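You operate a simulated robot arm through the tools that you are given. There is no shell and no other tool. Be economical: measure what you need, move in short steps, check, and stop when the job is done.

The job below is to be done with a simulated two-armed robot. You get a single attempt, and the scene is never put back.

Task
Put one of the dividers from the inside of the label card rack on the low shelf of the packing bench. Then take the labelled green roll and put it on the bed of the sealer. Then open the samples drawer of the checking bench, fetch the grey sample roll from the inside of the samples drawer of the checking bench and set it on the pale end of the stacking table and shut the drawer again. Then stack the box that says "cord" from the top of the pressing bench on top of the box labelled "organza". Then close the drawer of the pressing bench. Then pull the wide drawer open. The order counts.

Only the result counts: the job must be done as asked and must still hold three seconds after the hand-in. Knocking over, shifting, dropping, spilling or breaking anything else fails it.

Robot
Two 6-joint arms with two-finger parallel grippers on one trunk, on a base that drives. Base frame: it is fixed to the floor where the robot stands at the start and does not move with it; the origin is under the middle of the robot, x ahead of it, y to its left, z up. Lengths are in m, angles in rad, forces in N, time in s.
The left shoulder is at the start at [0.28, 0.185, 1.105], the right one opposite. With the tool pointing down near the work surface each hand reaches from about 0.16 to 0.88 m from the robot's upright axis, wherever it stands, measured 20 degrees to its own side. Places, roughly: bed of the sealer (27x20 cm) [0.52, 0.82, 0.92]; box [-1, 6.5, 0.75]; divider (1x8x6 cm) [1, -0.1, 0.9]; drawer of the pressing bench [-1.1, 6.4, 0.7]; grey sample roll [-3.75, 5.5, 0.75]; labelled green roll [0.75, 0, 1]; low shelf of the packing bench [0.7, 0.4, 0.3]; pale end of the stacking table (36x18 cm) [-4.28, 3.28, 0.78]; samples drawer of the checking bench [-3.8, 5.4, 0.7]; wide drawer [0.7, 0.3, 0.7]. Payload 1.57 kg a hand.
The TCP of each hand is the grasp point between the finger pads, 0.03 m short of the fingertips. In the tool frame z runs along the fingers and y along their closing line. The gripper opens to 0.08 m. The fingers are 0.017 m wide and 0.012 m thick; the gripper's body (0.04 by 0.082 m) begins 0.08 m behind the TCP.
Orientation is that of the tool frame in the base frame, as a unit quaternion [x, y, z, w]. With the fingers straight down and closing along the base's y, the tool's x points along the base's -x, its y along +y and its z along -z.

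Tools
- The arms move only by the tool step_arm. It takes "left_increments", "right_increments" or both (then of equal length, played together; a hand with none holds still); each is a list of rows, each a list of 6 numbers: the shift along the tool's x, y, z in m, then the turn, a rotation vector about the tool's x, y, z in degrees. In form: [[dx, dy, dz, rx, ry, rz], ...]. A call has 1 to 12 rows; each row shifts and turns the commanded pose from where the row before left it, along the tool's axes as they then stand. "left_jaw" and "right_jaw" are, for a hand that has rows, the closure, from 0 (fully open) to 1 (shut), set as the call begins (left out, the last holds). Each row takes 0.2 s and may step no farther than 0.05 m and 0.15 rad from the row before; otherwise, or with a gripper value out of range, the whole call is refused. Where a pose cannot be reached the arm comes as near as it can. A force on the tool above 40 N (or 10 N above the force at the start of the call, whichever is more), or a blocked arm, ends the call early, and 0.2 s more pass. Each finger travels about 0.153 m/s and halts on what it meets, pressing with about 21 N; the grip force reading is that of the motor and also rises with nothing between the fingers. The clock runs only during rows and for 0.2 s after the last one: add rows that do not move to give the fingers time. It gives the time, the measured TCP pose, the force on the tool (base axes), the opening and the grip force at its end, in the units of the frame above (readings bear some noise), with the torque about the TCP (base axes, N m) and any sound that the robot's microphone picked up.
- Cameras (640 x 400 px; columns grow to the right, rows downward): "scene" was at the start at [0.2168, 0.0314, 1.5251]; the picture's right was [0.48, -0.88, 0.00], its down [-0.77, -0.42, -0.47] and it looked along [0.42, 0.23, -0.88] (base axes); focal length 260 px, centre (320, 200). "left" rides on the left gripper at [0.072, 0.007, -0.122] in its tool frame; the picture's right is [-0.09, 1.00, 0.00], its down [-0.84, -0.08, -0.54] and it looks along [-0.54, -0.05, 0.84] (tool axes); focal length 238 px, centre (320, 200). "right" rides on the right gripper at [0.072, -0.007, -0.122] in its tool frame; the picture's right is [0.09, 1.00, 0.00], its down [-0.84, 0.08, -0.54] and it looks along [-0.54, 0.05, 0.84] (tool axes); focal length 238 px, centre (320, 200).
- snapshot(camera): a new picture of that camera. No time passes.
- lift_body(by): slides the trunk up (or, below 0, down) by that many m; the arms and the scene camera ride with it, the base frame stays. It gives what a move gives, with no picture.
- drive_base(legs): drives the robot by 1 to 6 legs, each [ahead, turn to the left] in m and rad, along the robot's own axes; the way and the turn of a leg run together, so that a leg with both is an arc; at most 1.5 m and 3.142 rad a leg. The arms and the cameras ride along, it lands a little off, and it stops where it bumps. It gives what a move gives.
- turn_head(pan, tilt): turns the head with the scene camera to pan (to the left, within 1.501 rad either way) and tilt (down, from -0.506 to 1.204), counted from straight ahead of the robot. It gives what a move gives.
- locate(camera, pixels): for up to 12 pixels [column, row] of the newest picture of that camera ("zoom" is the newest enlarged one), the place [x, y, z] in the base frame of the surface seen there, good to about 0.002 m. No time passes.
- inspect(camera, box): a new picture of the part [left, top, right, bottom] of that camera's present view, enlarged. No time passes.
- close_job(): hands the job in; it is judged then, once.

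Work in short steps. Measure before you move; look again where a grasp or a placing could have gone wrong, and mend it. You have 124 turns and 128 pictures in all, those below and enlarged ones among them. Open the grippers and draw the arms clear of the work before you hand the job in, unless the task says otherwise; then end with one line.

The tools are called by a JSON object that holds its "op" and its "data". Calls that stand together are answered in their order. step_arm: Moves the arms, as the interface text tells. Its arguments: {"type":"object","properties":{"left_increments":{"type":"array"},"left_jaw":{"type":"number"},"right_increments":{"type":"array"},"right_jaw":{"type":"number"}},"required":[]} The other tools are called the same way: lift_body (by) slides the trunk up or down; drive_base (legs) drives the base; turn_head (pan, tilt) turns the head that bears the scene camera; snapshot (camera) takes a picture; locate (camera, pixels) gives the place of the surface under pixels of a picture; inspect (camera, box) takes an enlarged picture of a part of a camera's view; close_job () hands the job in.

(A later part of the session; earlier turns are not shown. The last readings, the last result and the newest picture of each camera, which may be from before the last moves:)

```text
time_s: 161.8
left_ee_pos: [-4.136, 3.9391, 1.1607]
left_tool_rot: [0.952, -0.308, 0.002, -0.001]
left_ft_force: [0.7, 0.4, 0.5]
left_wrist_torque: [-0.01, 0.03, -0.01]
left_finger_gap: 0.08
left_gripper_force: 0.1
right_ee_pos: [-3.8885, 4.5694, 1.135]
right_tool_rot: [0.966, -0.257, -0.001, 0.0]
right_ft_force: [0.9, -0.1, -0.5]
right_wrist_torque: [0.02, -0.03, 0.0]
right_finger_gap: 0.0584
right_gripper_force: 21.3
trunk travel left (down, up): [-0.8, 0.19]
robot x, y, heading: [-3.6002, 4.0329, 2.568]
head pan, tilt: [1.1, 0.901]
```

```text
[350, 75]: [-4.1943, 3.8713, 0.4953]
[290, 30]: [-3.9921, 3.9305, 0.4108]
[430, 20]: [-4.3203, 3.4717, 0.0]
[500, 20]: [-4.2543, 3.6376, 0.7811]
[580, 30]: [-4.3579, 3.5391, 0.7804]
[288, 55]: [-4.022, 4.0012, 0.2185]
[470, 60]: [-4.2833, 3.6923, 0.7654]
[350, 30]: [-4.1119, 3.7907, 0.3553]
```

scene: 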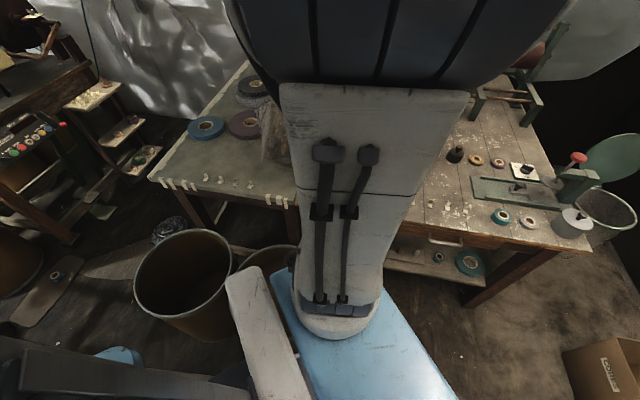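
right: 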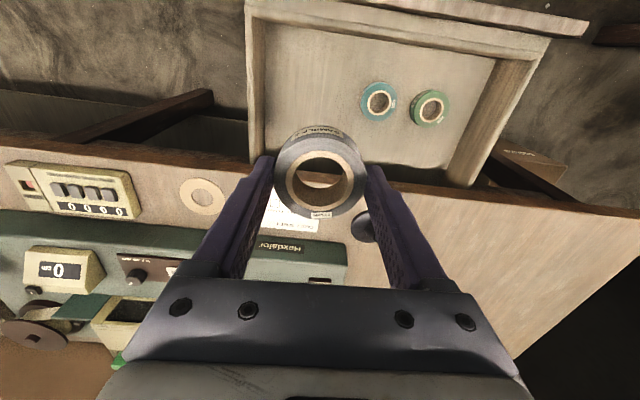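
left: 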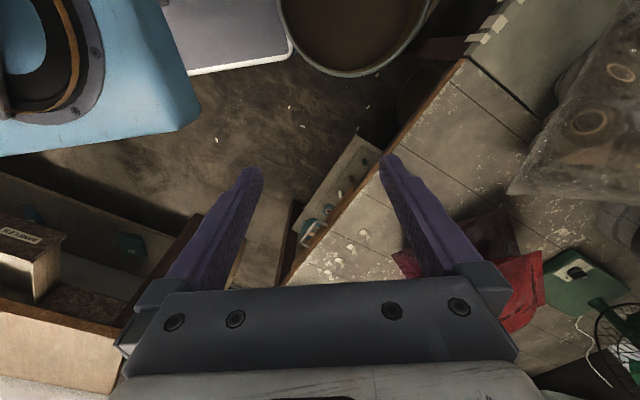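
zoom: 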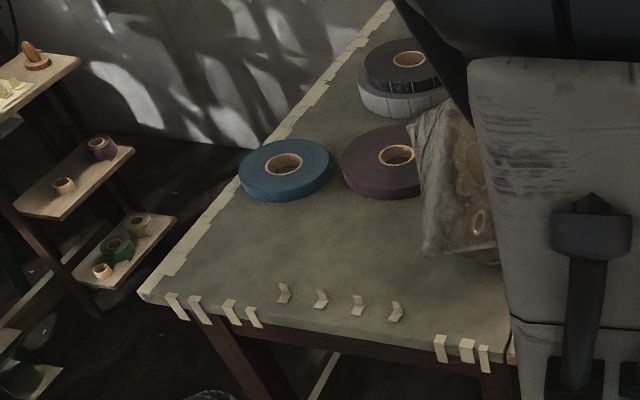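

The base corner just touches the drum. The only way to reach the pale end's free front strip is to point my front-right corner at the notch between the two drums. I back off 0.2 m and turn left to heading ≈ −2.0, then measure the drums.

{"op": "drive_base", "data": {"legs": [[-0.2, 0], [0, 1.717]]}}

{"op": "turn_head", "data": {"pan": -0.75, "tilt": 0.95}}

{"op": "snapshot", "data": {"camera": "scene"}}

{"op": "snapshot", "data": {"camera": "right"}}

```text
time_s: 167.6
left_ee_pos: [-3.2471, 3.413, 1.1596]
left_tool_rot: [0.849, 0.529, 0.001, -0.001]
left_ft_force: [0.5, 0.2, 0.1]
left_wrist_torque: [-0.01, -0.01, -0.01]
left_finger_gap: 0.0802
left_gripper_force: 0.1
right_ee_pos: [-3.9111, 3.5483, 1.1343]
right_tool_rot: [0.82, 0.572, -0.001, 0.0]
right_ft_force: [-0.1, -0.2, 0.3]
right_wrist_torque: [-0.02, -0.05, 0.01]
right_finger_gap: 0.0585
right_gripper_force: 21.3
trunk travel left (down, up): [-0.8, 0.19]
robot x, y, heading: [-3.4329, 3.9218, -1.978]
head pan, tilt: [1.1, 0.901]
```

```text
time_s: 169.4
left_ee_pos: [-3.2482, 3.411, 1.1594]
left_tool_rot: [0.848, 0.53, -0.001, -0.002]
left_ft_force: [0.4, 0.7, 0.5]
left_wrist_torque: [0.04, -0.02, -0.01]
left_finger_gap: 0.0799
left_gripper_force: 0.0
right_ee_pos: [-3.9104, 3.5488, 1.1348]
right_tool_rot: [0.82, 0.572, -0.001, 0.0]
right_ft_force: [0.7, -0.8, 0.3]
right_wrist_torque: [0.0, 0.02, 0.0]
right_finger_gap: 0.0585
right_gripper_force: 21.5
trunk travel left (down, up): [-0.8, 0.19]
robot x, y, heading: [-3.4302, 3.923, -1.981]
head pan, tilt: [-0.75, 0.949]
```

```text
49 pictures are left
```

scene: 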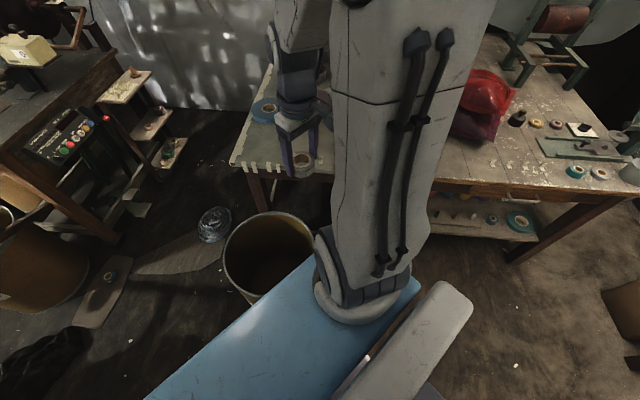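

```text
48 pictures are left
```

right: 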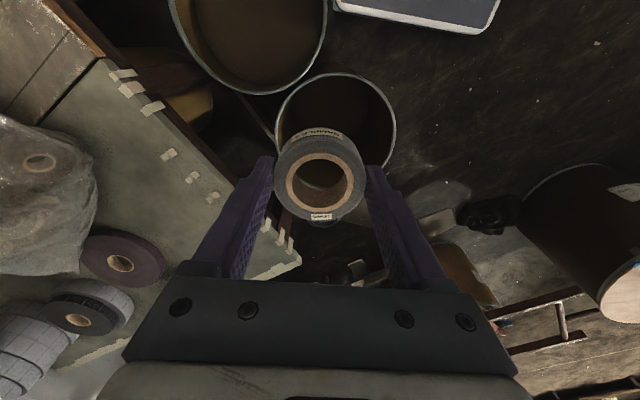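

The right camera shows both drum rims from above. I locate the rims, the table edge and the free strip.

{"op": "locate", "data": {"camera": "right", "pixels": [[335, 75], [278, 115], [393, 125], [370, 85], [325, 25], [300, 77], [255, 92], [205, 70], [173, 20], [150, 180], [215, 195], [130, 60]]}}

{"op": "locate", "data": {"camera": "right", "pixels": [[168, 155], [192, 177], [213, 197], [100, 230], [295, 265], [140, 210], [170, 200], [90, 180], [120, 170], [180, 215], [200, 225], [235, 150]]}}

{"op": "inspect", "data": {"camera": "right", "box": [80, 40, 340, 290]}}

```text
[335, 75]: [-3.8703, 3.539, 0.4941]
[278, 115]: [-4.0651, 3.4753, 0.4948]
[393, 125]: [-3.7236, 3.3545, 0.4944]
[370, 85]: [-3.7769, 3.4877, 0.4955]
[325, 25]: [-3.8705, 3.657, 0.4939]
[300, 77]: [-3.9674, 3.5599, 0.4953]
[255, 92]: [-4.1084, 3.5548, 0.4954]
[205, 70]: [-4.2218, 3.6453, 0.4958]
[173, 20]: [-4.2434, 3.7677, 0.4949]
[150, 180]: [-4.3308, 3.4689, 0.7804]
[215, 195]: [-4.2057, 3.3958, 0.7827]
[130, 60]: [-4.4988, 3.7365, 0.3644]
```

```text
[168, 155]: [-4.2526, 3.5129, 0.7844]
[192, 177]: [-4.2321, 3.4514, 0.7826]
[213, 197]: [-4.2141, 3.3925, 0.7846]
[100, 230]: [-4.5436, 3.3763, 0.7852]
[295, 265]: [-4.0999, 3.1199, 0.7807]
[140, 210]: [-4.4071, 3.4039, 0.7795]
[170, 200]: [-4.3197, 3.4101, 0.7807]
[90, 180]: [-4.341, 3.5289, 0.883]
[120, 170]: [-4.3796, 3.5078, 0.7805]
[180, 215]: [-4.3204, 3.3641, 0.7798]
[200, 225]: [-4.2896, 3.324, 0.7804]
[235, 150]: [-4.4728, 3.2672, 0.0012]
```

```text
1.60 times, centred on (210, 165) of right
```

zoom: 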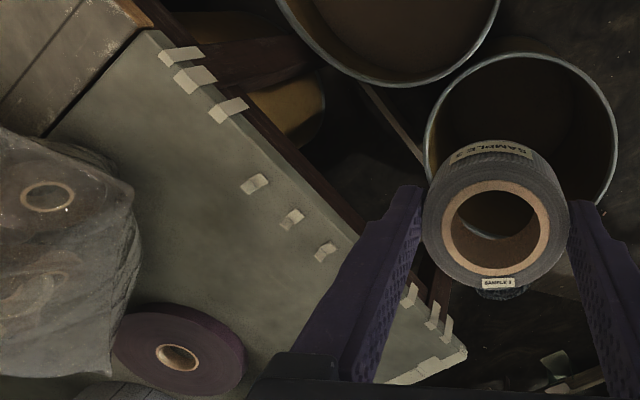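

Drum circles: (−3.91,3.365) r 0.18 and (−4.05,3.73) r 0.19. I sidestep 5 cm left (back, turn, forward, turn) so both drums keep clearance, then ease 0.1 m forward.

{"op": "drive_base", "data": {"legs": [[-0.25, 0], [0, 0.2], [0.25, 0], [0, -0.2], [0.1, 0]]}}

{"op": "snapshot", "data": {"camera": "right"}}

{"op": "snapshot", "data": {"camera": "scene"}}

```text
time_s: 174.9
left_ee_pos: [-3.2369, 3.2945, 1.1606]
left_tool_rot: [0.847, 0.532, 0.0, -0.001]
left_ft_force: [0.5, -0.7, -0.2]
left_wrist_torque: [-0.03, 0.0, -0.03]
left_finger_gap: 0.0801
left_gripper_force: 0.1
right_ee_pos: [-3.9019, 3.4272, 1.1358]
right_tool_rot: [0.818, 0.575, -0.002, 0.0]
right_ft_force: [1.0, 0.2, -1.1]
right_wrist_torque: [-0.02, -0.01, -0.01]
right_finger_gap: 0.0587
right_gripper_force: 20.7
trunk travel left (down, up): [-0.8, 0.19]
robot x, y, heading: [-3.4197, 3.8015, -1.969]
head pan, tilt: [-0.75, 0.949]
```

```text
46 pictures are left
```

right: 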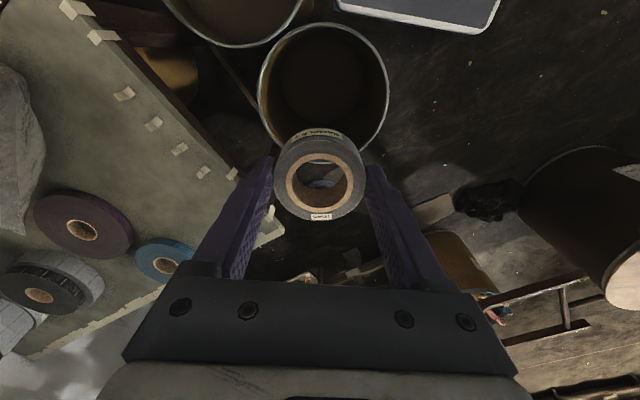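

```text
45 pictures are left
```

scene: 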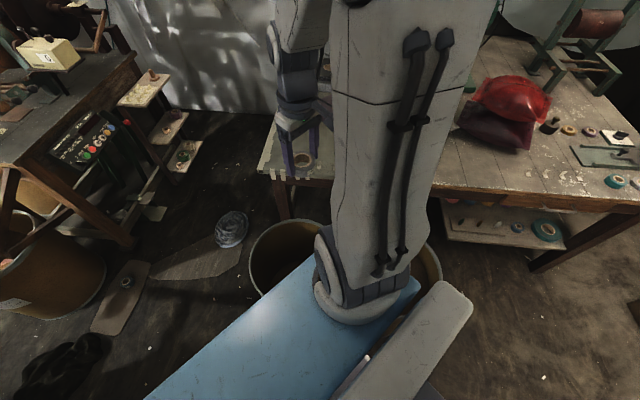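

Clear of both drums. I move the roll toward (−4.268, 3.357) above the strip, at the present height, to see how far the arm reaches.

{"op": "step_arm", "data": {"right_increments": [[-0.02375, -0.04, 0, 0, 0, 0], [-0.02375, -0.04, 0, 0, 0, 0], [-0.02375, -0.04, 0, 0, 0, 0], [-0.02375, -0.04, 0, 0, 0, 0], [-0.02375, -0.04, 0, 0, 0, 0], [-0.02375, -0.04, 0, 0, 0, 0], [-0.02375, -0.04, 0, 0, 0, 0], [-0.02375, -0.04, 0, 0, 0, 0], [0, 0, 0.04, 0, 0, 0], [0, 0, 0.04, 0, 0, 0]]}}

{"op": "snapshot", "data": {"camera": "right"}}

```text
time_s: 177.1
left_ee_pos: [-3.2371, 3.2939, 1.1596]
left_tool_rot: [0.847, 0.532, 0.0, -0.001]
left_ft_force: [-1.0, -0.3, -0.4]
left_wrist_torque: [0.02, 0.01, 0.0]
left_finger_gap: 0.08
left_gripper_force: 0.0
right_ee_pos: [-4.2509, 3.3629, 1.0544]
right_tool_rot: [0.817, 0.576, -0.002, 0.0]
right_ft_force: [0.0, -0.5, 0.2]
right_wrist_torque: [0.0, 0.0, -0.01]
right_finger_gap: 0.0585
right_gripper_force: 20.8
right hand out of reach, approached as far as the arm can: row 8
trunk travel left (down, up): [-0.8, 0.19]
robot x, y, heading: [-3.4239, 3.806, -1.967]
head pan, tilt: [-0.75, 0.949]
```

```text
44 pictures are left
```

right: 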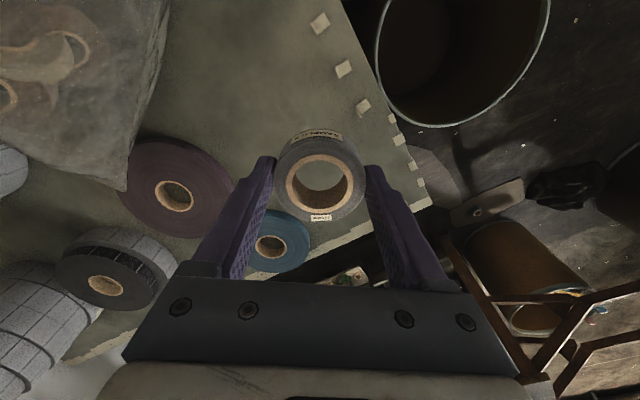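

Reach suffices: TCP (−4.251, 3.363), about 8 cm in from the edge. I descend, shifting 2 cm deeper, to just above the table.

{"op": "step_arm", "data": {"right_increments": [[0, 0, 0.045, 0, 0, 0], [0, 0, 0.045, 0, 0, 0], [-0.0065, -0.0078, 0.045, 0, 0, 0], [-0.0065, -0.0078, 0.045, 0, 0, 0], [0, 0, 0.04, 0, 0, 0], [0, 0, 0, 0, 0, 0]]}}

{"op": "snapshot", "data": {"camera": "right"}}

```text
time_s: 178.5
left_ee_pos: [-3.2377, 3.2955, 1.1594]
left_tool_rot: [0.847, 0.532, 0.0, -0.001]
left_ft_force: [-1.6, 0.6, 0.0]
left_wrist_torque: [-0.02, -0.02, -0.01]
left_finger_gap: 0.0799
left_gripper_force: 0.1
right_ee_pos: [-4.2541, 3.3616, 0.8348]
right_tool_rot: [0.817, 0.576, -0.001, 0.0]
right_ft_force: [-0.8, -0.6, -1.2]
right_wrist_torque: [0.01, -0.01, -0.01]
right_finger_gap: 0.0586
right_gripper_force: 20.7
right hand out of reach, approached as far as the arm can: row 4, 5
trunk travel left (down, up): [-0.8, 0.19]
robot x, y, heading: [-3.4254, 3.8059, -1.965]
head pan, tilt: [-0.75, 0.949]
```

```text
43 pictures are left
```

right: 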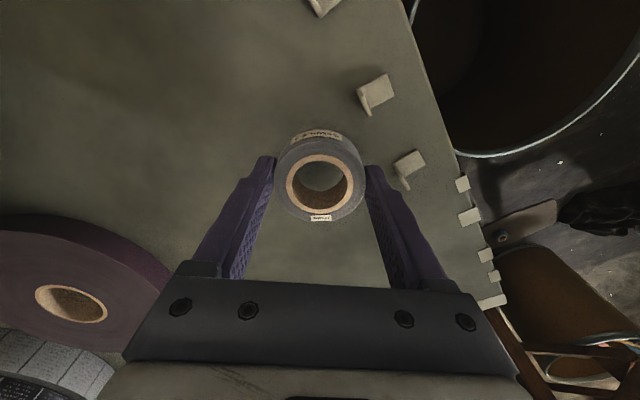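

The roll is ~16 mm above the table, with small clips to its right at (410,165). I lower gently to contact.

{"op": "step_arm", "data": {"right_increments": [[0.003, -0.002, 0.006, 0, 0, 0], [0, 0, 0.005, 0, 0, 0], [0, 0, 0.002, 0, 0, 0], [0, 0, 0, 0, 0, 0]]}}

```text
time_s: 179.5
left_ee_pos: [-3.2367, 3.2937, 1.1602]
left_tool_rot: [0.847, 0.532, 0.0, -0.001]
left_ft_force: [0.3, 0.2, 0.9]
left_wrist_torque: [0.02, -0.03, 0.0]
left_finger_gap: 0.0799
left_gripper_force: 0.0
right_ee_pos: [-4.2521, 3.3664, 0.8225]
right_tool_rot: [0.818, 0.576, -0.002, -0.001]
right_ft_force: [0.3, 0.5, -0.6]
right_wrist_torque: [-0.01, 0.03, 0.01]
right_finger_gap: 0.0584
right_gripper_force: 20.8
trunk travel left (down, up): [-0.8, 0.19]
robot x, y, heading: [-3.4235, 3.8006, -1.973]
head pan, tilt: [-0.75, 0.949]
```

{"op": "step_arm", "data": {"right_increments": [[0, 0, 0.002, 0, 0, 0], [0, 0, 0.001, 0, 0, 0], [0, 0, 0, 0, 0, 0]]}}

{"op": "step_arm", "data": {"right_increments": [[0, 0, 0, 0, 0, 0], [0, 0, 0, 0, 0, 0]], "right_jaw": 0.17}}

{"op": "step_arm", "data": {"right_increments": [[0, 0, -0.02, 0, 0, 0], [0, 0, -0.04, 0, 0, 0], [0, 0, -0.05, 0, 0, 0], [0, 0, -0.05, 0, 0, 0], [0, 0, -0.05, 0, 0, 0], [0, 0, -0.05, 0, 0, 0]]}}

{"op": "snapshot", "data": {"camera": "right"}}

```text
time_s: 180.3
left_ee_pos: [-3.2365, 3.2938, 1.1599]
left_tool_rot: [0.847, 0.532, 0.001, -0.001]
left_ft_force: [0.5, 0.5, -0.2]
left_wrist_torque: [0.0, -0.01, 0.01]
left_finger_gap: 0.0801
left_gripper_force: 0.1
right_ee_pos: [-4.2508, 3.3663, 0.8196]
right_tool_rot: [0.817, 0.576, -0.001, 0.0]
right_ft_force: [0.2, 0.4, -0.5]
right_wrist_torque: [0.01, -0.02, 0.01]
right_finger_gap: 0.0583
right_gripper_force: 21.7
trunk travel left (down, up): [-0.8, 0.19]
robot x, y, heading: [-3.4266, 3.8021, -1.967]
head pan, tilt: [-0.75, 0.949]
```

```text
time_s: 180.9
left_ee_pos: [-3.2373, 3.2954, 1.161]
left_tool_rot: [0.847, 0.532, 0.0, -0.002]
left_ft_force: [0.6, 0.2, -0.7]
left_wrist_torque: [-0.01, 0.02, -0.01]
left_finger_gap: 0.08
left_gripper_force: 0.1
right_ee_pos: [-4.2521, 3.3648, 0.8211]
right_tool_rot: [0.818, 0.576, -0.001, 0.0]
right_ft_force: [0.1, 0.3, 0.8]
right_wrist_torque: [0.01, -0.02, 0.01]
right_finger_gap: 0.0664
right_gripper_force: 0.1
trunk travel left (down, up): [-0.8, 0.19]
robot x, y, heading: [-3.4252, 3.8022, -1.971]
head pan, tilt: [-0.75, 0.949]
```

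```text
time_s: 182.3
left_ee_pos: [-3.2364, 3.2951, 1.1595]
left_tool_rot: [0.847, 0.532, 0.001, -0.001]
left_ft_force: [0.1, -0.3, 0.3]
left_wrist_torque: [0.04, 0.02, 0.02]
left_finger_gap: 0.08
left_gripper_force: 0.1
right_ee_pos: [-4.254, 3.3625, 1.0794]
right_tool_rot: [0.817, 0.576, -0.001, 0.0]
right_ft_force: [-0.5, 0.3, -0.1]
right_wrist_torque: [0.01, 0.01, 0.01]
right_finger_gap: 0.0662
right_gripper_force: 0.1
trunk travel left (down, up): [-0.8, 0.19]
robot x, y, heading: [-3.4253, 3.8018, -1.969]
head pan, tilt: [-0.75, 0.949]
```

```text
42 pictures are left
```

right: 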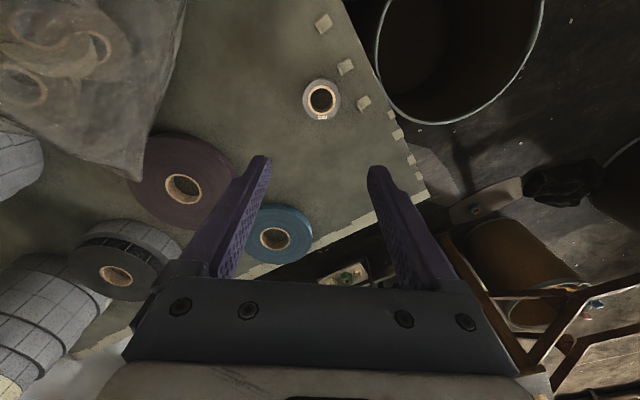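

The grey roll stands on the pale end (321,98). I pull the right hand back along its path while extending the left (fist shut) forward; I'll push the drawer shut with the left hand.

{"op": "step_arm", "data": {"right_increments": [[0.02375, 0.04, 0, 0, 0, 0], [0.02375, 0.04, 0, 0, 0, 0], [0.02375, 0.04, 0, 0, 0, 0], [0.02375, 0.04, 0, 0, 0, 0], [0.02375, 0.04, 0, 0, 0, 0], [0.02375, 0.04, 0, 0, 0, 0], [0.02375, 0.04, 0, 0, 0, 0], [0.02375, 0.035, 0, 0, 0, 0]], "left_increments": [[0, 0, 0, 0, 0, -2.9], [-0.037, -0.023, 0, 0, 0, 0], [-0.037, -0.023, 0, 0, 0, 0], [-0.037, -0.023, 0, 0, 0, 0], [-0.037, -0.023, 0, 0, 0, 0], [-0.037, -0.023, 0, 0, 0, 0], [-0.037, -0.023, 0, 0, 0, 0], [-0.037, -0.022, 0, 0, 0, 0]], "left_jaw": 1}}

{"op": "drive_base", "data": {"legs": [[-0.3, 0], [0, -2.44]]}}

{"op": "step_arm", "data": {"left_increments": [[0, 0, 0, 0, -7, 0], [0, 0, 0, 0, -7, 0], [0, 0, 0, 0, -7, 0], [0, 0, 0, 0, -7, 0], [0, 0, 0, 0, -7, 0], [0, 0, 0, 0, -7, 0], [0, 0, 0, 0, -7, 0]]}}

{"op": "turn_head", "data": {"pan": 0.1, "tilt": 0.75}}

{"op": "snapshot", "data": {"camera": "scene"}}

```text
time_s: 184.1
left_ee_pos: [-3.4859, 3.1188, 1.1595]
left_tool_rot: [0.833, 0.554, 0.001, -0.002]
left_ft_force: [-0.6, -0.1, -0.3]
left_wrist_torque: [-0.01, -0.01, 0.0]
left_finger_gap: 0.0
left_gripper_force: 21.2
right_ee_pos: [-3.8924, 3.4405, 1.0799]
right_tool_rot: [0.818, 0.576, -0.001, 0.0]
right_ft_force: [-0.4, 0.4, 0.1]
right_wrist_torque: [0.01, 0.02, -0.03]
right_finger_gap: 0.0663
right_gripper_force: 0.1
trunk travel left (down, up): [-0.8, 0.19]
robot x, y, heading: [-3.4265, 3.8047, -1.97]
head pan, tilt: [-0.75, 0.949]
```

```text
time_s: 191.8
left_ee_pos: [-3.7257, 4.6278, 1.1591]
left_tool_rot: [0.818, -0.575, 0.001, 0.0]
left_ft_force: [0.5, 0.2, 0.3]
left_wrist_torque: [0.0, -0.05, 0.01]
left_finger_gap: 0.0
left_gripper_force: 20.6
right_ee_pos: [-3.2098, 4.6673, 1.0794]
right_tool_rot: [0.833, -0.553, -0.001, -0.001]
right_ft_force: [0.6, -0.2, 0.1]
right_wrist_torque: [0.05, -0.01, 0.02]
right_finger_gap: 0.0665
right_gripper_force: 0.0
trunk travel left (down, up): [-0.8, 0.19]
robot x, y, heading: [-3.3059, 4.087, 1.919]
head pan, tilt: [-0.75, 0.949]
```

```text
time_s: 193.4
left_ee_pos: [-3.7144, 4.6332, 1.1595]
left_tool_rot: [0.765, -0.549, -0.259, -0.215]
left_ft_force: [-0.4, -0.3, -0.9]
left_wrist_torque: [-0.02, 0.02, 0.01]
left_finger_gap: 0.0
left_gripper_force: 21.6
left hand out of reach, approached as far as the arm can: row 6, 7
right_ee_pos: [-3.2103, 4.6676, 1.0799]
right_tool_rot: [0.834, -0.552, 0.0, -0.002]
right_ft_force: [0.0, 0.6, 0.3]
right_wrist_torque: [0.0, -0.02, -0.02]
right_finger_gap: 0.0662
right_gripper_force: 0.2
trunk travel left (down, up): [-0.8, 0.19]
robot x, y, heading: [-3.3029, 4.0835, 1.915]
head pan, tilt: [-0.75, 0.949]
```

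```text
time_s: 194.6
left_ee_pos: [-3.714, 4.6336, 1.1588]
left_tool_rot: [0.766, -0.549, -0.257, -0.214]
left_ft_force: [-0.4, 0.1, -0.9]
left_wrist_torque: [0.0, -0.03, -0.03]
left_finger_gap: 0.0
left_gripper_force: 21.1
right_ee_pos: [-3.21, 4.6676, 1.0802]
right_tool_rot: [0.833, -0.553, -0.001, -0.001]
right_ft_force: [-0.3, 0.6, 0.2]
right_wrist_torque: [0.02, 0.01, 0.0]
right_finger_gap: 0.0664
right_gripper_force: 0.1
trunk travel left (down, up): [-0.8, 0.19]
robot x, y, heading: [-3.3071, 4.0817, 1.918]
head pan, tilt: [0.099, 0.75]
```

```text
41 pictures are left
```

scene: 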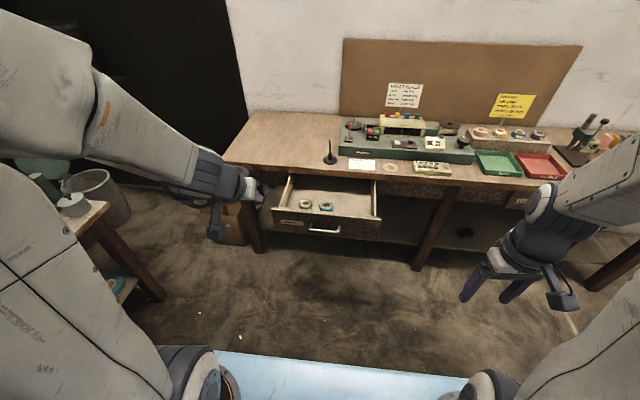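

Handle, drawer and both arms are in view. I square up, lower the trunk 0.2, and bring the left fist down to face-height left of the handle (label side).

{"op": "drive_base", "data": {"legs": [[0, -0.045]]}}

{"op": "lift_body", "data": {"by": -0.2}}

{"op": "step_arm", "data": {"left_increments": [[0.0152, 0.003, 0.04, 0, 0, 0], [0.0152, 0.003, 0.04, 0, 0, 0], [0.0152, 0.003, 0.04, 0, 0, 0], [0.0152, 0.003, 0.04, 0, 0, 0], [0.0152, 0.003, 0.04, 0, 0, 0], [0.0152, 0.003, 0.04, 0, 0, 0], [0, 0, 0, 0, -5, 0], [0, 0, 0, 0, -5, 0]]}}

{"op": "snapshot", "data": {"camera": "scene"}}

```text
time_s: 195.4
left_ee_pos: [-3.69, 4.6514, 1.1611]
left_tool_rot: [0.753, -0.566, -0.253, -0.22]
left_ft_force: [-0.8, -0.2, 0.5]
left_wrist_torque: [0.01, -0.03, -0.01]
left_finger_gap: 0.0
left_gripper_force: 20.6
right_ee_pos: [-3.1831, 4.6632, 1.0798]
right_tool_rot: [0.821, -0.572, 0.001, -0.001]
right_ft_force: [-1.0, 0.5, -1.3]
right_wrist_torque: [0.01, -0.03, -0.01]
right_finger_gap: 0.0663
right_gripper_force: 0.1
trunk travel left (down, up): [-0.8, 0.19]
robot x, y, heading: [-3.3089, 4.0831, 1.867]
head pan, tilt: [0.099, 0.75]
```

```text
time_s: 197.6
left_ee_pos: [-3.6894, 4.6507, 0.9615]
left_tool_rot: [0.753, -0.566, -0.253, -0.221]
left_ft_force: [-0.7, 0.4, 0.2]
left_wrist_torque: [0.02, 0.01, 0.0]
left_finger_gap: 0.0
left_gripper_force: 20.7
right_ee_pos: [-3.1829, 4.6631, 0.8787]
right_tool_rot: [0.82, -0.572, -0.001, -0.002]
right_ft_force: [-0.7, -1.5, 0.2]
right_wrist_torque: [0.01, 0.03, 0.05]
right_finger_gap: 0.0663
right_gripper_force: 0.0
trunk travel left (down, up): [-0.6, 0.39]
robot x, y, heading: [-3.3092, 4.082, 1.874]
head pan, tilt: [0.099, 0.75]
```

```text
time_s: 199.4
left_ee_pos: [-3.7472, 4.762, 0.7435]
left_tool_rot: [0.732, -0.541, -0.304, -0.28]
left_ft_force: [0.3, 1.4, 0.0]
left_wrist_torque: [0.01, -0.02, 0.04]
left_finger_gap: 0.0
left_gripper_force: 21.2
left hand out of reach, approached as far as the arm can: row 4, 5, 6, 7, 8
right_ee_pos: [-3.1847, 4.6617, 0.8795]
right_tool_rot: [0.821, -0.571, 0.0, -0.002]
right_ft_force: [0.2, 0.4, 0.2]
right_wrist_torque: [0.03, 0.01, 0.0]
right_finger_gap: 0.0665
right_gripper_force: 0.1
trunk travel left (down, up): [-0.6, 0.39]
robot x, y, heading: [-3.3103, 4.0837, 1.874]
head pan, tilt: [0.099, 0.75]
```

```text
40 pictures are left
```

scene: 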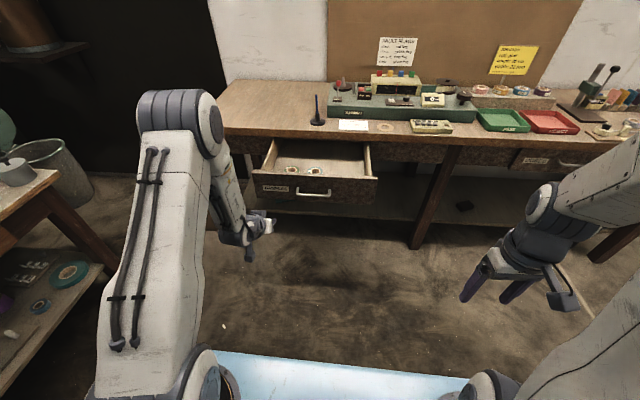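

Fist tip at (−3.751, 4.784, 0.724), ~0.17 m from the drawer face. I drop the trunk 3 cm and drive forward 0.40 m to push.

{"op": "lift_body", "data": {"by": -0.03}}

{"op": "drive_base", "data": {"legs": [[0.2, 0], [0.2, 0]]}}

{"op": "inspect", "data": {"camera": "scene", "box": [150, 60, 450, 280]}}

```text
time_s: 200.1
left_ee_pos: [-3.7456, 4.7607, 0.7125]
left_tool_rot: [0.733, -0.541, -0.303, -0.279]
left_ft_force: [-0.5, -0.3, -0.4]
left_wrist_torque: [-0.01, -0.01, 0.04]
left_finger_gap: 0.0
left_gripper_force: 20.7
right_ee_pos: [-3.1834, 4.6625, 0.849]
right_tool_rot: [0.82, -0.572, 0.0, -0.001]
right_ft_force: [0.1, 0.2, -0.3]
right_wrist_torque: [0.0, -0.04, 0.02]
right_finger_gap: 0.0665
right_gripper_force: 0.2
trunk travel left (down, up): [-0.57, 0.42]
robot x, y, heading: [-3.3063, 4.0846, 1.867]
head pan, tilt: [0.099, 0.75]
```

```text
time_s: 202.9
left_ee_pos: [-3.8611, 5.1432, 0.714]
left_tool_rot: [0.732, -0.542, -0.304, -0.28]
left_ft_force: [0.1, 0.6, -1.0]
left_wrist_torque: [0.03, 0.0, 0.0]
left_finger_gap: 0.0
left_gripper_force: 21.2
right_ee_pos: [-3.2994, 5.0434, 0.8497]
right_tool_rot: [0.819, -0.574, 0.0, -0.001]
right_ft_force: [0.5, 1.0, -1.0]
right_wrist_torque: [-0.01, 0.0, 0.0]
right_finger_gap: 0.0663
right_gripper_force: 0.0
trunk travel left (down, up): [-0.57, 0.42]
robot x, y, heading: [-3.4242, 4.4623, 1.864]
head pan, tilt: [0.099, 0.75]
```

```text
1.82 times, centred on (300, 170) of scene
```

zoom: 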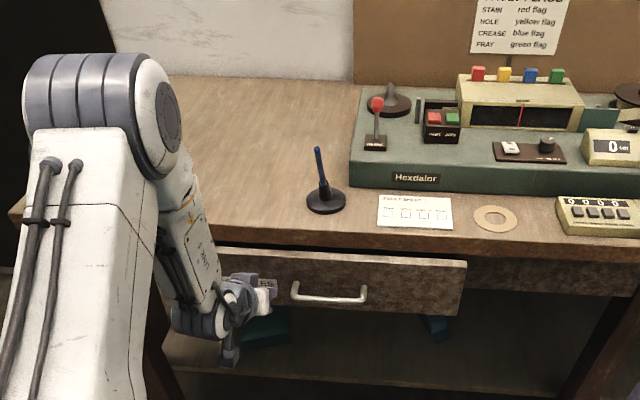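

Still ~6 cm open; I push another 0.065 m.

{"op": "drive_base", "data": {"legs": [[0.065, 0]]}}

{"op": "inspect", "data": {"camera": "scene", "box": [150, 60, 450, 280]}}

{"op": "locate", "data": {"camera": "zoom", "pixels": [[300, 265], [420, 270], [330, 285], [520, 280], [440, 290], [560, 270]]}}

```text
time_s: 204.0
left_ee_pos: [-3.8768, 5.1929, 0.7072]
left_tool_rot: [0.738, -0.545, -0.291, -0.271]
left_ft_force: [1.6, -3.4, 1.0]
left_wrist_torque: [-0.03, 0.0, 0.04]
left_finger_gap: 0.0
left_gripper_force: 20.2
right_ee_pos: [-3.3167, 5.1038, 0.8493]
right_tool_rot: [0.82, -0.573, -0.001, -0.001]
right_ft_force: [-0.1, -1.2, 0.3]
right_wrist_torque: [-0.02, -0.02, -0.02]
right_finger_gap: 0.0665
right_gripper_force: 0.2
trunk travel left (down, up): [-0.57, 0.42]
robot x, y, heading: [-3.4462, 4.5245, 1.869]
head pan, tilt: [0.099, 0.75]
stopped in leg 1: the force on the tool passed its limit at 93 N (the readings are from after the stop); the commanded pose is now the measured one
```

```text
1.82 times, centred on (300, 170) of scene
```

zoom: 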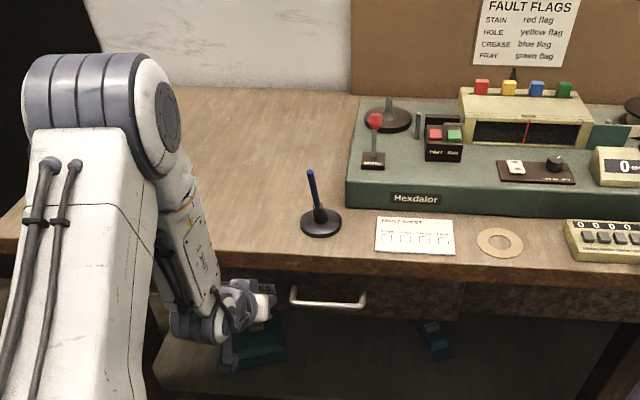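

```text
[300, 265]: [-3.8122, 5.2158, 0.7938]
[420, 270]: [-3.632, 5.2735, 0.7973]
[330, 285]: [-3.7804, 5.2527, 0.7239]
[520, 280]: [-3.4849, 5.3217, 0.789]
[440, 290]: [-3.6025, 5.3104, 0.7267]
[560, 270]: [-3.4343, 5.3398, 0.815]
```

The drawer face is at its closed position (−3.780, 5.253). I back off, raise the trunk, re-point the left hand down, and drive toward the pressing bench.

{"op": "drive_base", "data": {"legs": [[-0.25, 0]]}}

{"op": "lift_body", "data": {"by": 0.23}}

{"op": "step_arm", "data": {"left_increments": [[0, 0, -0.03, 0, 7, 0], [0, 0, -0.03, 0, 7, 0], [0, 0, -0.03, 0, 7, 0], [0, 0, -0.02, 0, 7, 0], [0, 0, 0, 0, 7, 0], [0, 0, 0, 0, 7, 0], [0, 0, 0, 0, 6, 0]], "left_jaw": 0}}

{"op": "drive_base", "data": {"legs": [[0, -1.56], [1.5, 0], [0.25, 0]]}}

{"op": "turn_head", "data": {"pan": 0.6, "tilt": 0.5}}

{"op": "snapshot", "data": {"camera": "scene"}}

```text
time_s: 205.9
left_ee_pos: [-3.8014, 4.9492, 0.7071]
left_tool_rot: [0.737, -0.545, -0.291, -0.272]
left_ft_force: [-0.1, -0.3, 0.3]
left_wrist_torque: [0.01, 0.03, 0.0]
left_finger_gap: 0.0
left_gripper_force: 21.0
right_ee_pos: [-3.2419, 4.8578, 0.8501]
right_tool_rot: [0.819, -0.574, -0.001, -0.001]
right_ft_force: [-0.6, 1.0, 0.1]
right_wrist_torque: [-0.03, -0.02, 0.02]
right_finger_gap: 0.0668
right_gripper_force: 0.1
trunk travel left (down, up): [-0.57, 0.42]
robot x, y, heading: [-3.3709, 4.2801, 1.866]
head pan, tilt: [0.099, 0.75]
```

```text
time_s: 208.3
left_ee_pos: [-3.801, 4.9483, 0.9368]
left_tool_rot: [0.737, -0.546, -0.29, -0.272]
left_ft_force: [0.3, 0.7, 0.0]
left_wrist_torque: [0.01, 0.0, 0.01]
left_finger_gap: 0.0
left_gripper_force: 20.8
right_ee_pos: [-3.2411, 4.858, 1.0792]
right_tool_rot: [0.819, -0.574, 0.0, -0.001]
right_ft_force: [0.2, 0.8, 0.0]
right_wrist_torque: [0.01, 0.01, -0.04]
right_finger_gap: 0.0665
right_gripper_force: 0.0
trunk travel left (down, up): [-0.8, 0.19]
robot x, y, heading: [-3.366, 4.278, 1.865]
head pan, tilt: [0.099, 0.75]
```

```text
time_s: 209.9
left_ee_pos: [-3.7818, 4.8941, 1.0139]
left_tool_rot: [0.787, -0.612, -0.008, -0.084]
left_ft_force: [-0.2, -1.1, 0.5]
left_wrist_torque: [-0.01, -0.03, 0.0]
left_finger_gap: 0.0801
left_gripper_force: 0.1
left hand out of reach, approached as far as the arm can: row 4, 5
right_ee_pos: [-3.2407, 4.8578, 1.0802]
right_tool_rot: [0.819, -0.574, 0.0, -0.001]
right_ft_force: [-0.8, 0.1, 0.4]
right_wrist_torque: [-0.02, -0.01, -0.03]
right_finger_gap: 0.0664
right_gripper_force: 0.0
trunk travel left (down, up): [-0.8, 0.19]
robot x, y, heading: [-3.3688, 4.2801, 1.867]
head pan, tilt: [0.099, 0.75]
```

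```text
time_s: 222.5
left_ee_pos: [-1.101, 5.1755, 1.0137]
left_tool_rot: [-0.128, 0.988, -0.053, 0.066]
left_ft_force: [-0.8, -0.5, 0.3]
left_wrist_torque: [0.01, 0.0, -0.02]
left_finger_gap: 0.08
left_gripper_force: 0.1
right_ee_pos: [-1.1308, 4.6353, 1.0791]
right_tool_rot: [-0.179, 0.984, 0.0, 0.002]
right_ft_force: [0.0, 0.1, -0.7]
right_wrist_torque: [-0.01, 0.01, 0.0]
right_finger_gap: 0.0664
right_gripper_force: 0.2
trunk travel left (down, up): [-0.8, 0.19]
robot x, y, heading: [-1.7093, 4.7581, 0.309]
head pan, tilt: [0.099, 0.75]
```

```text
time_s: 223.5
left_ee_pos: [-1.102, 5.1766, 1.0144]
left_tool_rot: [-0.128, 0.988, -0.053, 0.066]
left_ft_force: [0.1, -0.4, 0.5]
left_wrist_torque: [0.03, -0.01, 0.02]
left_finger_gap: 0.0798
left_gripper_force: 0.0
right_ee_pos: [-1.1305, 4.6357, 1.0794]
right_tool_rot: [-0.179, 0.984, -0.001, 0.001]
right_ft_force: [0.0, -0.3, -0.7]
right_wrist_torque: [0.0, -0.01, 0.02]
right_finger_gap: 0.0663
right_gripper_force: 0.1
trunk travel left (down, up): [-0.8, 0.19]
robot x, y, heading: [-1.7083, 4.7561, 0.313]
head pan, tilt: [0.6, 0.499]
```

```text
37 pictures are left
```

scene: 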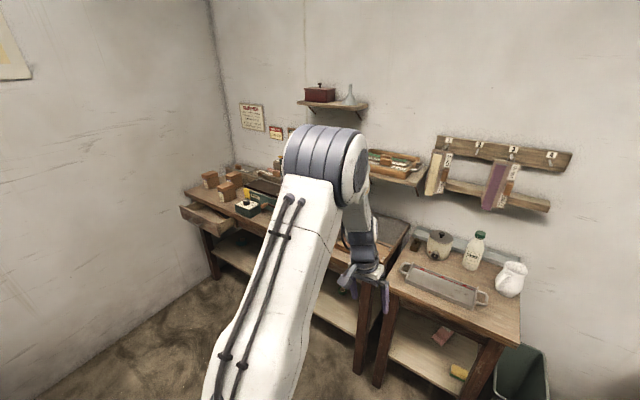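

The pressing bench is at left with small boxes near (225,190) and the open drawer at (205,215). I enlarge and locate.

{"op": "inspect", "data": {"camera": "scene", "box": [170, 150, 300, 270]}}

{"op": "locate", "data": {"camera": "zoom", "pixels": [[130, 100], [215, 120], [255, 175], [190, 165], [130, 185], [60, 190], [100, 145], [90, 250], [330, 220], [230, 240], [170, 350], [270, 110]]}}

```text
3.33 times, centred on (235, 210) of scene
```

zoom: 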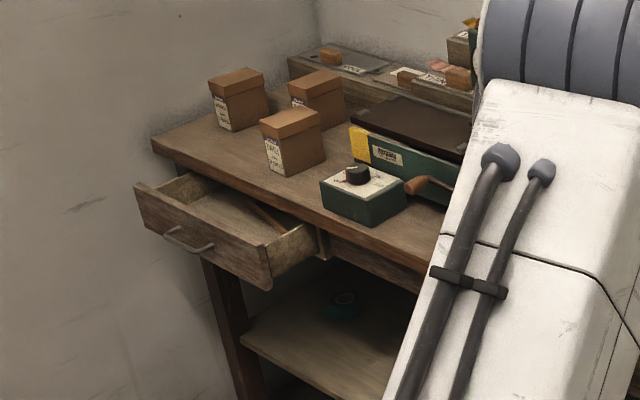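

```text
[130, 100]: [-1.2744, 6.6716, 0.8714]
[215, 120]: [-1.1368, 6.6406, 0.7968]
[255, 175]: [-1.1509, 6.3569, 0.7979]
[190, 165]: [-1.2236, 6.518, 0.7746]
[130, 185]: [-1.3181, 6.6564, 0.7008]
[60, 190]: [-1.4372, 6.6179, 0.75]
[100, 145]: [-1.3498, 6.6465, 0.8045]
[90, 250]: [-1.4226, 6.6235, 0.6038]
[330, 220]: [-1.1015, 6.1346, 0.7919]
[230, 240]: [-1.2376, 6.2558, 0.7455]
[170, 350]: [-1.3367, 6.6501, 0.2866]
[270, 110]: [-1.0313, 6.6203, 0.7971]
```

Three small boxes sit on the bench, and a drawer stands open. I check the lower-right legs for clearance, then plan a closer stand.

{"op": "locate", "data": {"camera": "scene", "pixels": [[362, 355], [380, 375], [390, 290], [300, 270], [215, 275], [410, 335]]}}

{"op": "drive_base", "data": {"legs": [[0, 1.16], [0.6, 0]]}}

{"op": "turn_head", "data": {"pan": -0.3, "tilt": 0.6}}

{"op": "snapshot", "data": {"camera": "scene"}}

```text
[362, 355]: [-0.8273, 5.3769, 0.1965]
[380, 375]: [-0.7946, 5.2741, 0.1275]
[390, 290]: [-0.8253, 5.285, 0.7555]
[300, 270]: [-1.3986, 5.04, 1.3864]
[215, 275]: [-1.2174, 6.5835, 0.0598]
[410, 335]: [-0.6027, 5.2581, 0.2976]
```

```text
time_s: 229.8
left_ee_pos: [-1.8097, 6.0811, 1.0137]
left_tool_rot: [-0.654, 0.751, -0.008, 0.084]
left_ft_force: [-0.5, -0.1, 0.3]
left_wrist_torque: [0.02, 0.03, 0.01]
left_finger_gap: 0.0799
left_gripper_force: 0.1
right_ee_pos: [-1.321, 5.8443, 1.0812]
right_tool_rot: [-0.694, 0.72, 0.001, 0.001]
right_ft_force: [-0.2, 0.2, -0.1]
right_wrist_torque: [0.02, -0.03, 0.03]
right_finger_gap: 0.0662
right_gripper_force: 0.1
trunk travel left (down, up): [-0.8, 0.19]
robot x, y, heading: [-1.6579, 5.3579, 1.486]
head pan, tilt: [0.6, 0.499]
```

```text
time_s: 231.0
left_ee_pos: [-1.8084, 6.0812, 1.014]
left_tool_rot: [-0.654, 0.752, -0.008, 0.084]
left_ft_force: [-0.2, 0.0, -0.2]
left_wrist_torque: [0.01, -0.01, -0.03]
left_finger_gap: 0.0798
left_gripper_force: 0.1
right_ee_pos: [-1.3203, 5.8438, 1.0791]
right_tool_rot: [-0.694, 0.72, 0.0, 0.001]
right_ft_force: [0.4, 0.2, -0.8]
right_wrist_torque: [-0.04, -0.02, 0.0]
right_finger_gap: 0.0663
right_gripper_force: 0.1
trunk travel left (down, up): [-0.8, 0.19]
robot x, y, heading: [-1.6558, 5.355, 1.479]
head pan, tilt: [-0.3, 0.6]
```

```text
35 pictures are left
```

scene: 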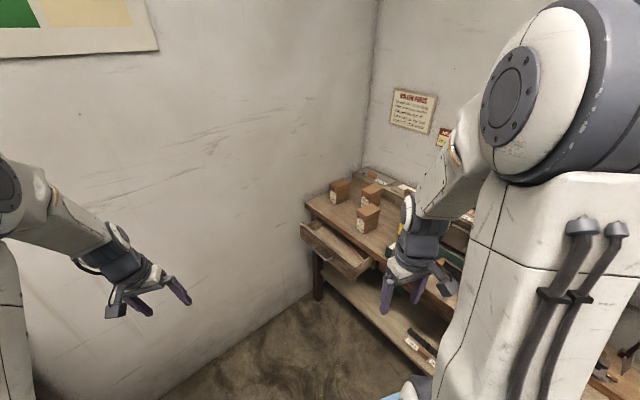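

The three boxes are around (355,195). I enlarge to read labels.

{"op": "inspect", "data": {"camera": "scene", "box": [290, 165, 410, 245]}}

{"op": "locate", "data": {"camera": "zoom", "pixels": [[265, 92], [435, 112], [412, 225], [235, 150], [400, 280], [200, 260], [60, 320], [370, 360], [265, 130], [410, 245]]}}

```text
5.00 times, centred on (350, 205) of scene
```

zoom: 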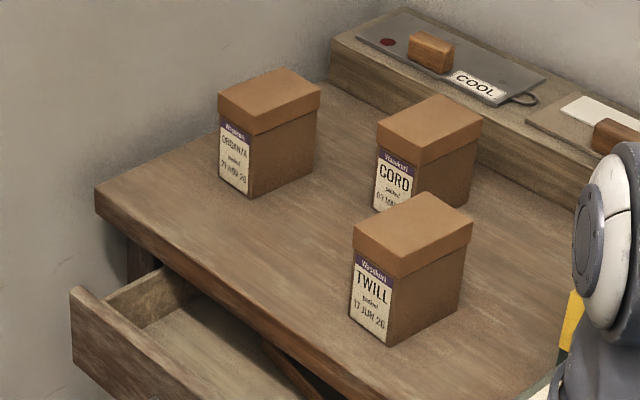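

```text
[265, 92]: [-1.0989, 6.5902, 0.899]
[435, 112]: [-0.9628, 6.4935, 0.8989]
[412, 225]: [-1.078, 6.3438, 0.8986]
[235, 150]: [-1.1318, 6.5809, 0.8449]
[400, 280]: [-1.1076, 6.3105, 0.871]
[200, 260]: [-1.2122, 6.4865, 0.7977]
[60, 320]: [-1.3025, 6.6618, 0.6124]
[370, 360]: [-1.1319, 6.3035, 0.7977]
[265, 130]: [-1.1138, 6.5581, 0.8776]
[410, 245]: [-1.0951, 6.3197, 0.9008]
```

CORD is the rear box (zoom (430,115)), ORGANZA the left one (265,92). I locate their lid corners.

{"op": "locate", "data": {"camera": "zoom", "pixels": [[380, 126], [434, 98], [480, 118], [425, 145], [425, 160], [220, 92], [270, 71], [318, 88], [266, 110], [356, 228], [410, 195], [470, 222]]}}

```text
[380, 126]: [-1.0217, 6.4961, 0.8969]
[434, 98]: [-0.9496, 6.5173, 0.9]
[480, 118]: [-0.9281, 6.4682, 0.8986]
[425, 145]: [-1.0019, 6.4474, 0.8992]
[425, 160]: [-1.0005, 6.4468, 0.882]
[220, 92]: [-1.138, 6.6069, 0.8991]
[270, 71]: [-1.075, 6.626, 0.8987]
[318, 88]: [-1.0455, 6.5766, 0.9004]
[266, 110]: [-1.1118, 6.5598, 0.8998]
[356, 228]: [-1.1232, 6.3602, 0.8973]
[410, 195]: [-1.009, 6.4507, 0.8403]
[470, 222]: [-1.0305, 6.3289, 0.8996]
```

Cord lid centre ≈(−0.975, 6.482), 7.5×5.3 cm, organza lid centre ≈(−1.093, 6.592), tops 0.899. I level and retract both hands, then drive to a stand facing the bench, planning to use the left arm.

{"op": "step_arm", "data": {"left_increments": [[0, 0, 0, -3.65, 3.15, 0], [0, 0, 0, -3.65, 3.15, 0], [0.046, 0, -0.015, 0, 0, 0], [0.046, 0, -0.015, 0, 0, 0], [0.046, 0, -0.015, 0, 0, 0], [0.046, 0, -0.015, 0, 0, 0], [0.046, 0, -0.015, 0, 0, 0]], "right_increments": [[0, 0, 0, 0, 0, 0], [0, 0, 0, 0, 0, 0], [0.04, 0, 0, 0, 0, 0], [0.04, 0, 0, 0, 0, 0], [0.04, 0, 0, 0, 0, 0], [0.04, 0, 0, 0, 0, 0], [0.04, 0, 0, 0, 0, 0]], "left_jaw": 0.05}}

{"op": "drive_base", "data": {"legs": [[0, -0.162], [0.56, 0], [0, -0.711]]}}

{"op": "turn_head", "data": {"pan": 0.3, "tilt": 0.7}}

{"op": "snapshot", "data": {"camera": "scene"}}

{"op": "snapshot", "data": {"camera": "left"}}

```text
time_s: 232.6
left_ee_pos: [-1.8411, 5.8708, 1.0936]
left_tool_rot: [-0.657, 0.754, 0.003, 0.0]
left_ft_force: [0.2, 0.4, -0.2]
left_wrist_torque: [-0.02, -0.02, 0.0]
left_finger_gap: 0.0762
left_gripper_force: 0.0
left hand out of reach, approached as far as the arm can: row 7
right_ee_pos: [-1.2645, 5.6987, 1.127]
right_tool_rot: [-0.693, 0.721, 0.0, 0.002]
right_ft_force: [-0.2, -0.3, -0.3]
right_wrist_torque: [-0.01, -0.01, -0.01]
right_finger_gap: 0.0664
right_gripper_force: 0.1
right hand out of reach, approached as far as the arm can: row 4, 5, 6, 7
trunk travel left (down, up): [-0.8, 0.19]
robot x, y, heading: [-1.6563, 5.356, 1.48]
head pan, tilt: [-0.3, 0.6]
```

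```text
time_s: 238.4
left_ee_pos: [-1.2352, 6.364, 1.0942]
left_tool_rot: [-0.27, 0.963, 0.001, 0.003]
left_ft_force: [0.1, -0.1, 0.3]
left_wrist_torque: [-0.04, -0.02, -0.01]
left_finger_gap: 0.0758
left_gripper_force: 0.0
right_ee_pos: [-1.0046, 5.8079, 1.1267]
right_tool_rot: [-0.317, 0.948, 0.0, 0.001]
right_ft_force: [0.5, -0.6, 0.3]
right_wrist_torque: [0.0, -0.01, 0.01]
right_finger_gap: 0.0664
right_gripper_force: 0.0
trunk travel left (down, up): [-0.8, 0.19]
robot x, y, heading: [-1.5176, 5.8977, 0.59]
head pan, tilt: [-0.3, 0.6]
```

```text
time_s: 239.4
left_ee_pos: [-1.2337, 6.3641, 1.0942]
left_tool_rot: [-0.27, 0.963, 0.002, 0.002]
left_ft_force: [-0.4, 0.6, 0.1]
left_wrist_torque: [0.01, 0.01, 0.01]
left_finger_gap: 0.076
left_gripper_force: 0.0
right_ee_pos: [-1.0026, 5.8065, 1.1272]
right_tool_rot: [-0.318, 0.948, -0.001, 0.001]
right_ft_force: [0.7, -0.9, 0.0]
right_wrist_torque: [0.0, 0.05, 0.02]
right_finger_gap: 0.0665
right_gripper_force: 0.1
trunk travel left (down, up): [-0.8, 0.19]
robot x, y, heading: [-1.5203, 5.8943, 0.586]
head pan, tilt: [0.3, 0.7]
```

```text
33 pictures are left
```

scene: 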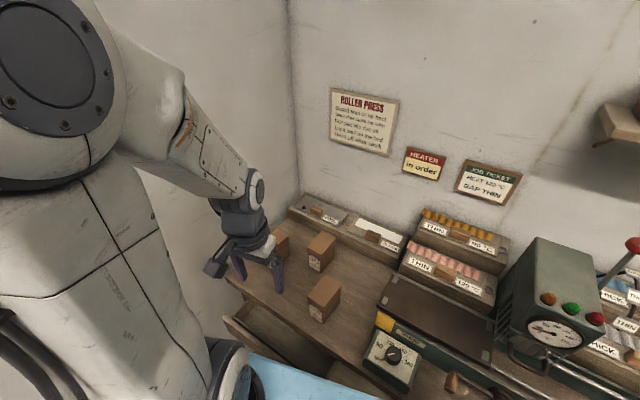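

```text
32 pictures are left
```

left: 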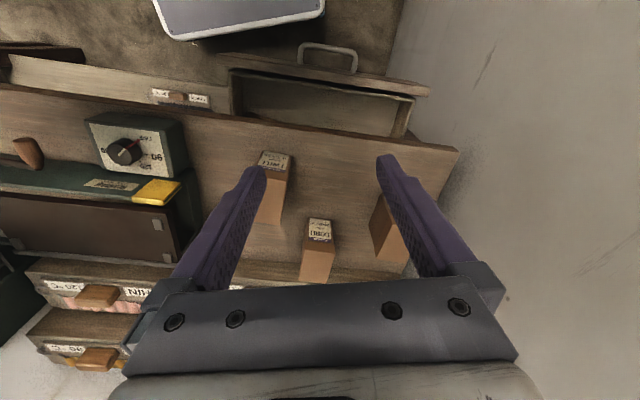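

Now I yaw the left hand to the box angle (16.4°) and move above the cord box.

{"op": "step_arm", "data": {"left_increments": [[0, 0, 0, 0, 0, 7.45], [0, 0, 0, 0, 0, 7.45], [-0.0403, 0.0057, 0, 0, 0, 0], [-0.0403, 0.0057, 0, 0, 0, 0], [-0.0403, 0.0057, 0, 0, 0, 0], [-0.0403, 0.0057, 0, 0, 0, 0], [-0.0403, 0.0057, 0, 0, 0, 0], [-0.0403, 0.0057, 0, 0, 0, 0], [-0.0403, 0.0057, 0.04, 0, 0, 0], [0, 0, 0.03, 0, 0, 0]]}}

{"op": "snapshot", "data": {"camera": "left"}}

```text
refused: row 9 steps farther than a row can; nothing moved
```

```text
31 pictures are left
```

left: 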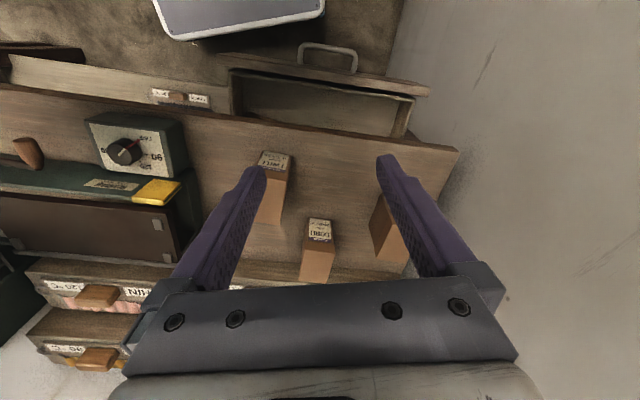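

One row was too long; I resend with that row split.

{"op": "step_arm", "data": {"left_increments": [[0, 0, 0, 0, 0, 7.45], [0, 0, 0, 0, 0, 7.45], [-0.0403, 0.0057, 0, 0, 0, 0], [-0.0403, 0.0057, 0, 0, 0, 0], [-0.0403, 0.0057, 0, 0, 0, 0], [-0.0403, 0.0057, 0, 0, 0, 0], [-0.0403, 0.0057, 0, 0, 0, 0], [-0.0403, 0.0057, 0, 0, 0, 0], [-0.0403, 0.0057, 0, 0, 0, 0], [0, 0, 0.04, 0, 0, 0], [0, 0, 0.03, 0, 0, 0]]}}

{"op": "snapshot", "data": {"camera": "left"}}

```text
time_s: 241.8
left_ee_pos: [-0.9765, 6.4806, 1.023]
left_tool_rot: [-0.143, 0.99, 0.002, 0.002]
left_ft_force: [-0.3, 0.3, -0.4]
left_wrist_torque: [-0.01, -0.01, 0.01]
left_finger_gap: 0.076
left_gripper_force: 0.1
right_ee_pos: [-1.0041, 5.8077, 1.1265]
right_tool_rot: [-0.317, 0.948, 0.0, 0.0]
right_ft_force: [-0.9, 0.9, 0.1]
right_wrist_torque: [-0.02, 0.02, 0.03]
right_finger_gap: 0.0663
right_gripper_force: 0.0
trunk travel left (down, up): [-0.8, 0.19]
robot x, y, heading: [-1.5155, 5.8939, 0.593]
head pan, tilt: [0.3, 0.7]
```

```text
30 pictures are left
```

left: 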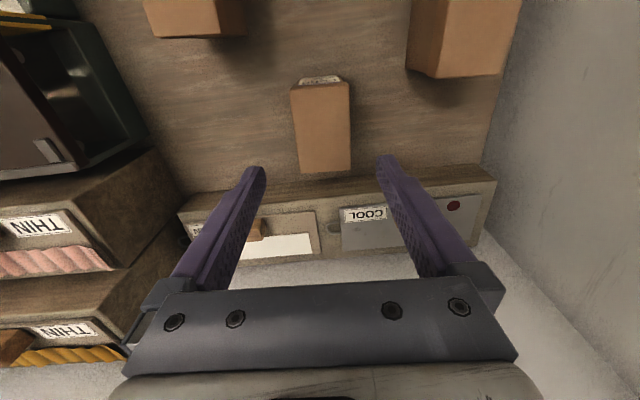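

Well lined up. I locate the lid corners of cord and organza from here.

{"op": "locate", "data": {"camera": "left", "pixels": [[294, 92], [346, 87], [348, 165], [304, 168], [322, 130], [410, 68], [499, 72], [440, 72], [300, 195], [350, 215], [450, 40]]}}

```text
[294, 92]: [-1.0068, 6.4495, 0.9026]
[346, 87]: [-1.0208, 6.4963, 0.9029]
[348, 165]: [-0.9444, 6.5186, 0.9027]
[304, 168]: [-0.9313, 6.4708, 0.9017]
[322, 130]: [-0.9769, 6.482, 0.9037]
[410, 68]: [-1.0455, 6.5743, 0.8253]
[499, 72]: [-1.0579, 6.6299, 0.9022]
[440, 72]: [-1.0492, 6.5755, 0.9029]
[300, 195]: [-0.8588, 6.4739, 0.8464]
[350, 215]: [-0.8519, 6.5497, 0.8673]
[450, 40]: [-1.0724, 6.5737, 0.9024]
```

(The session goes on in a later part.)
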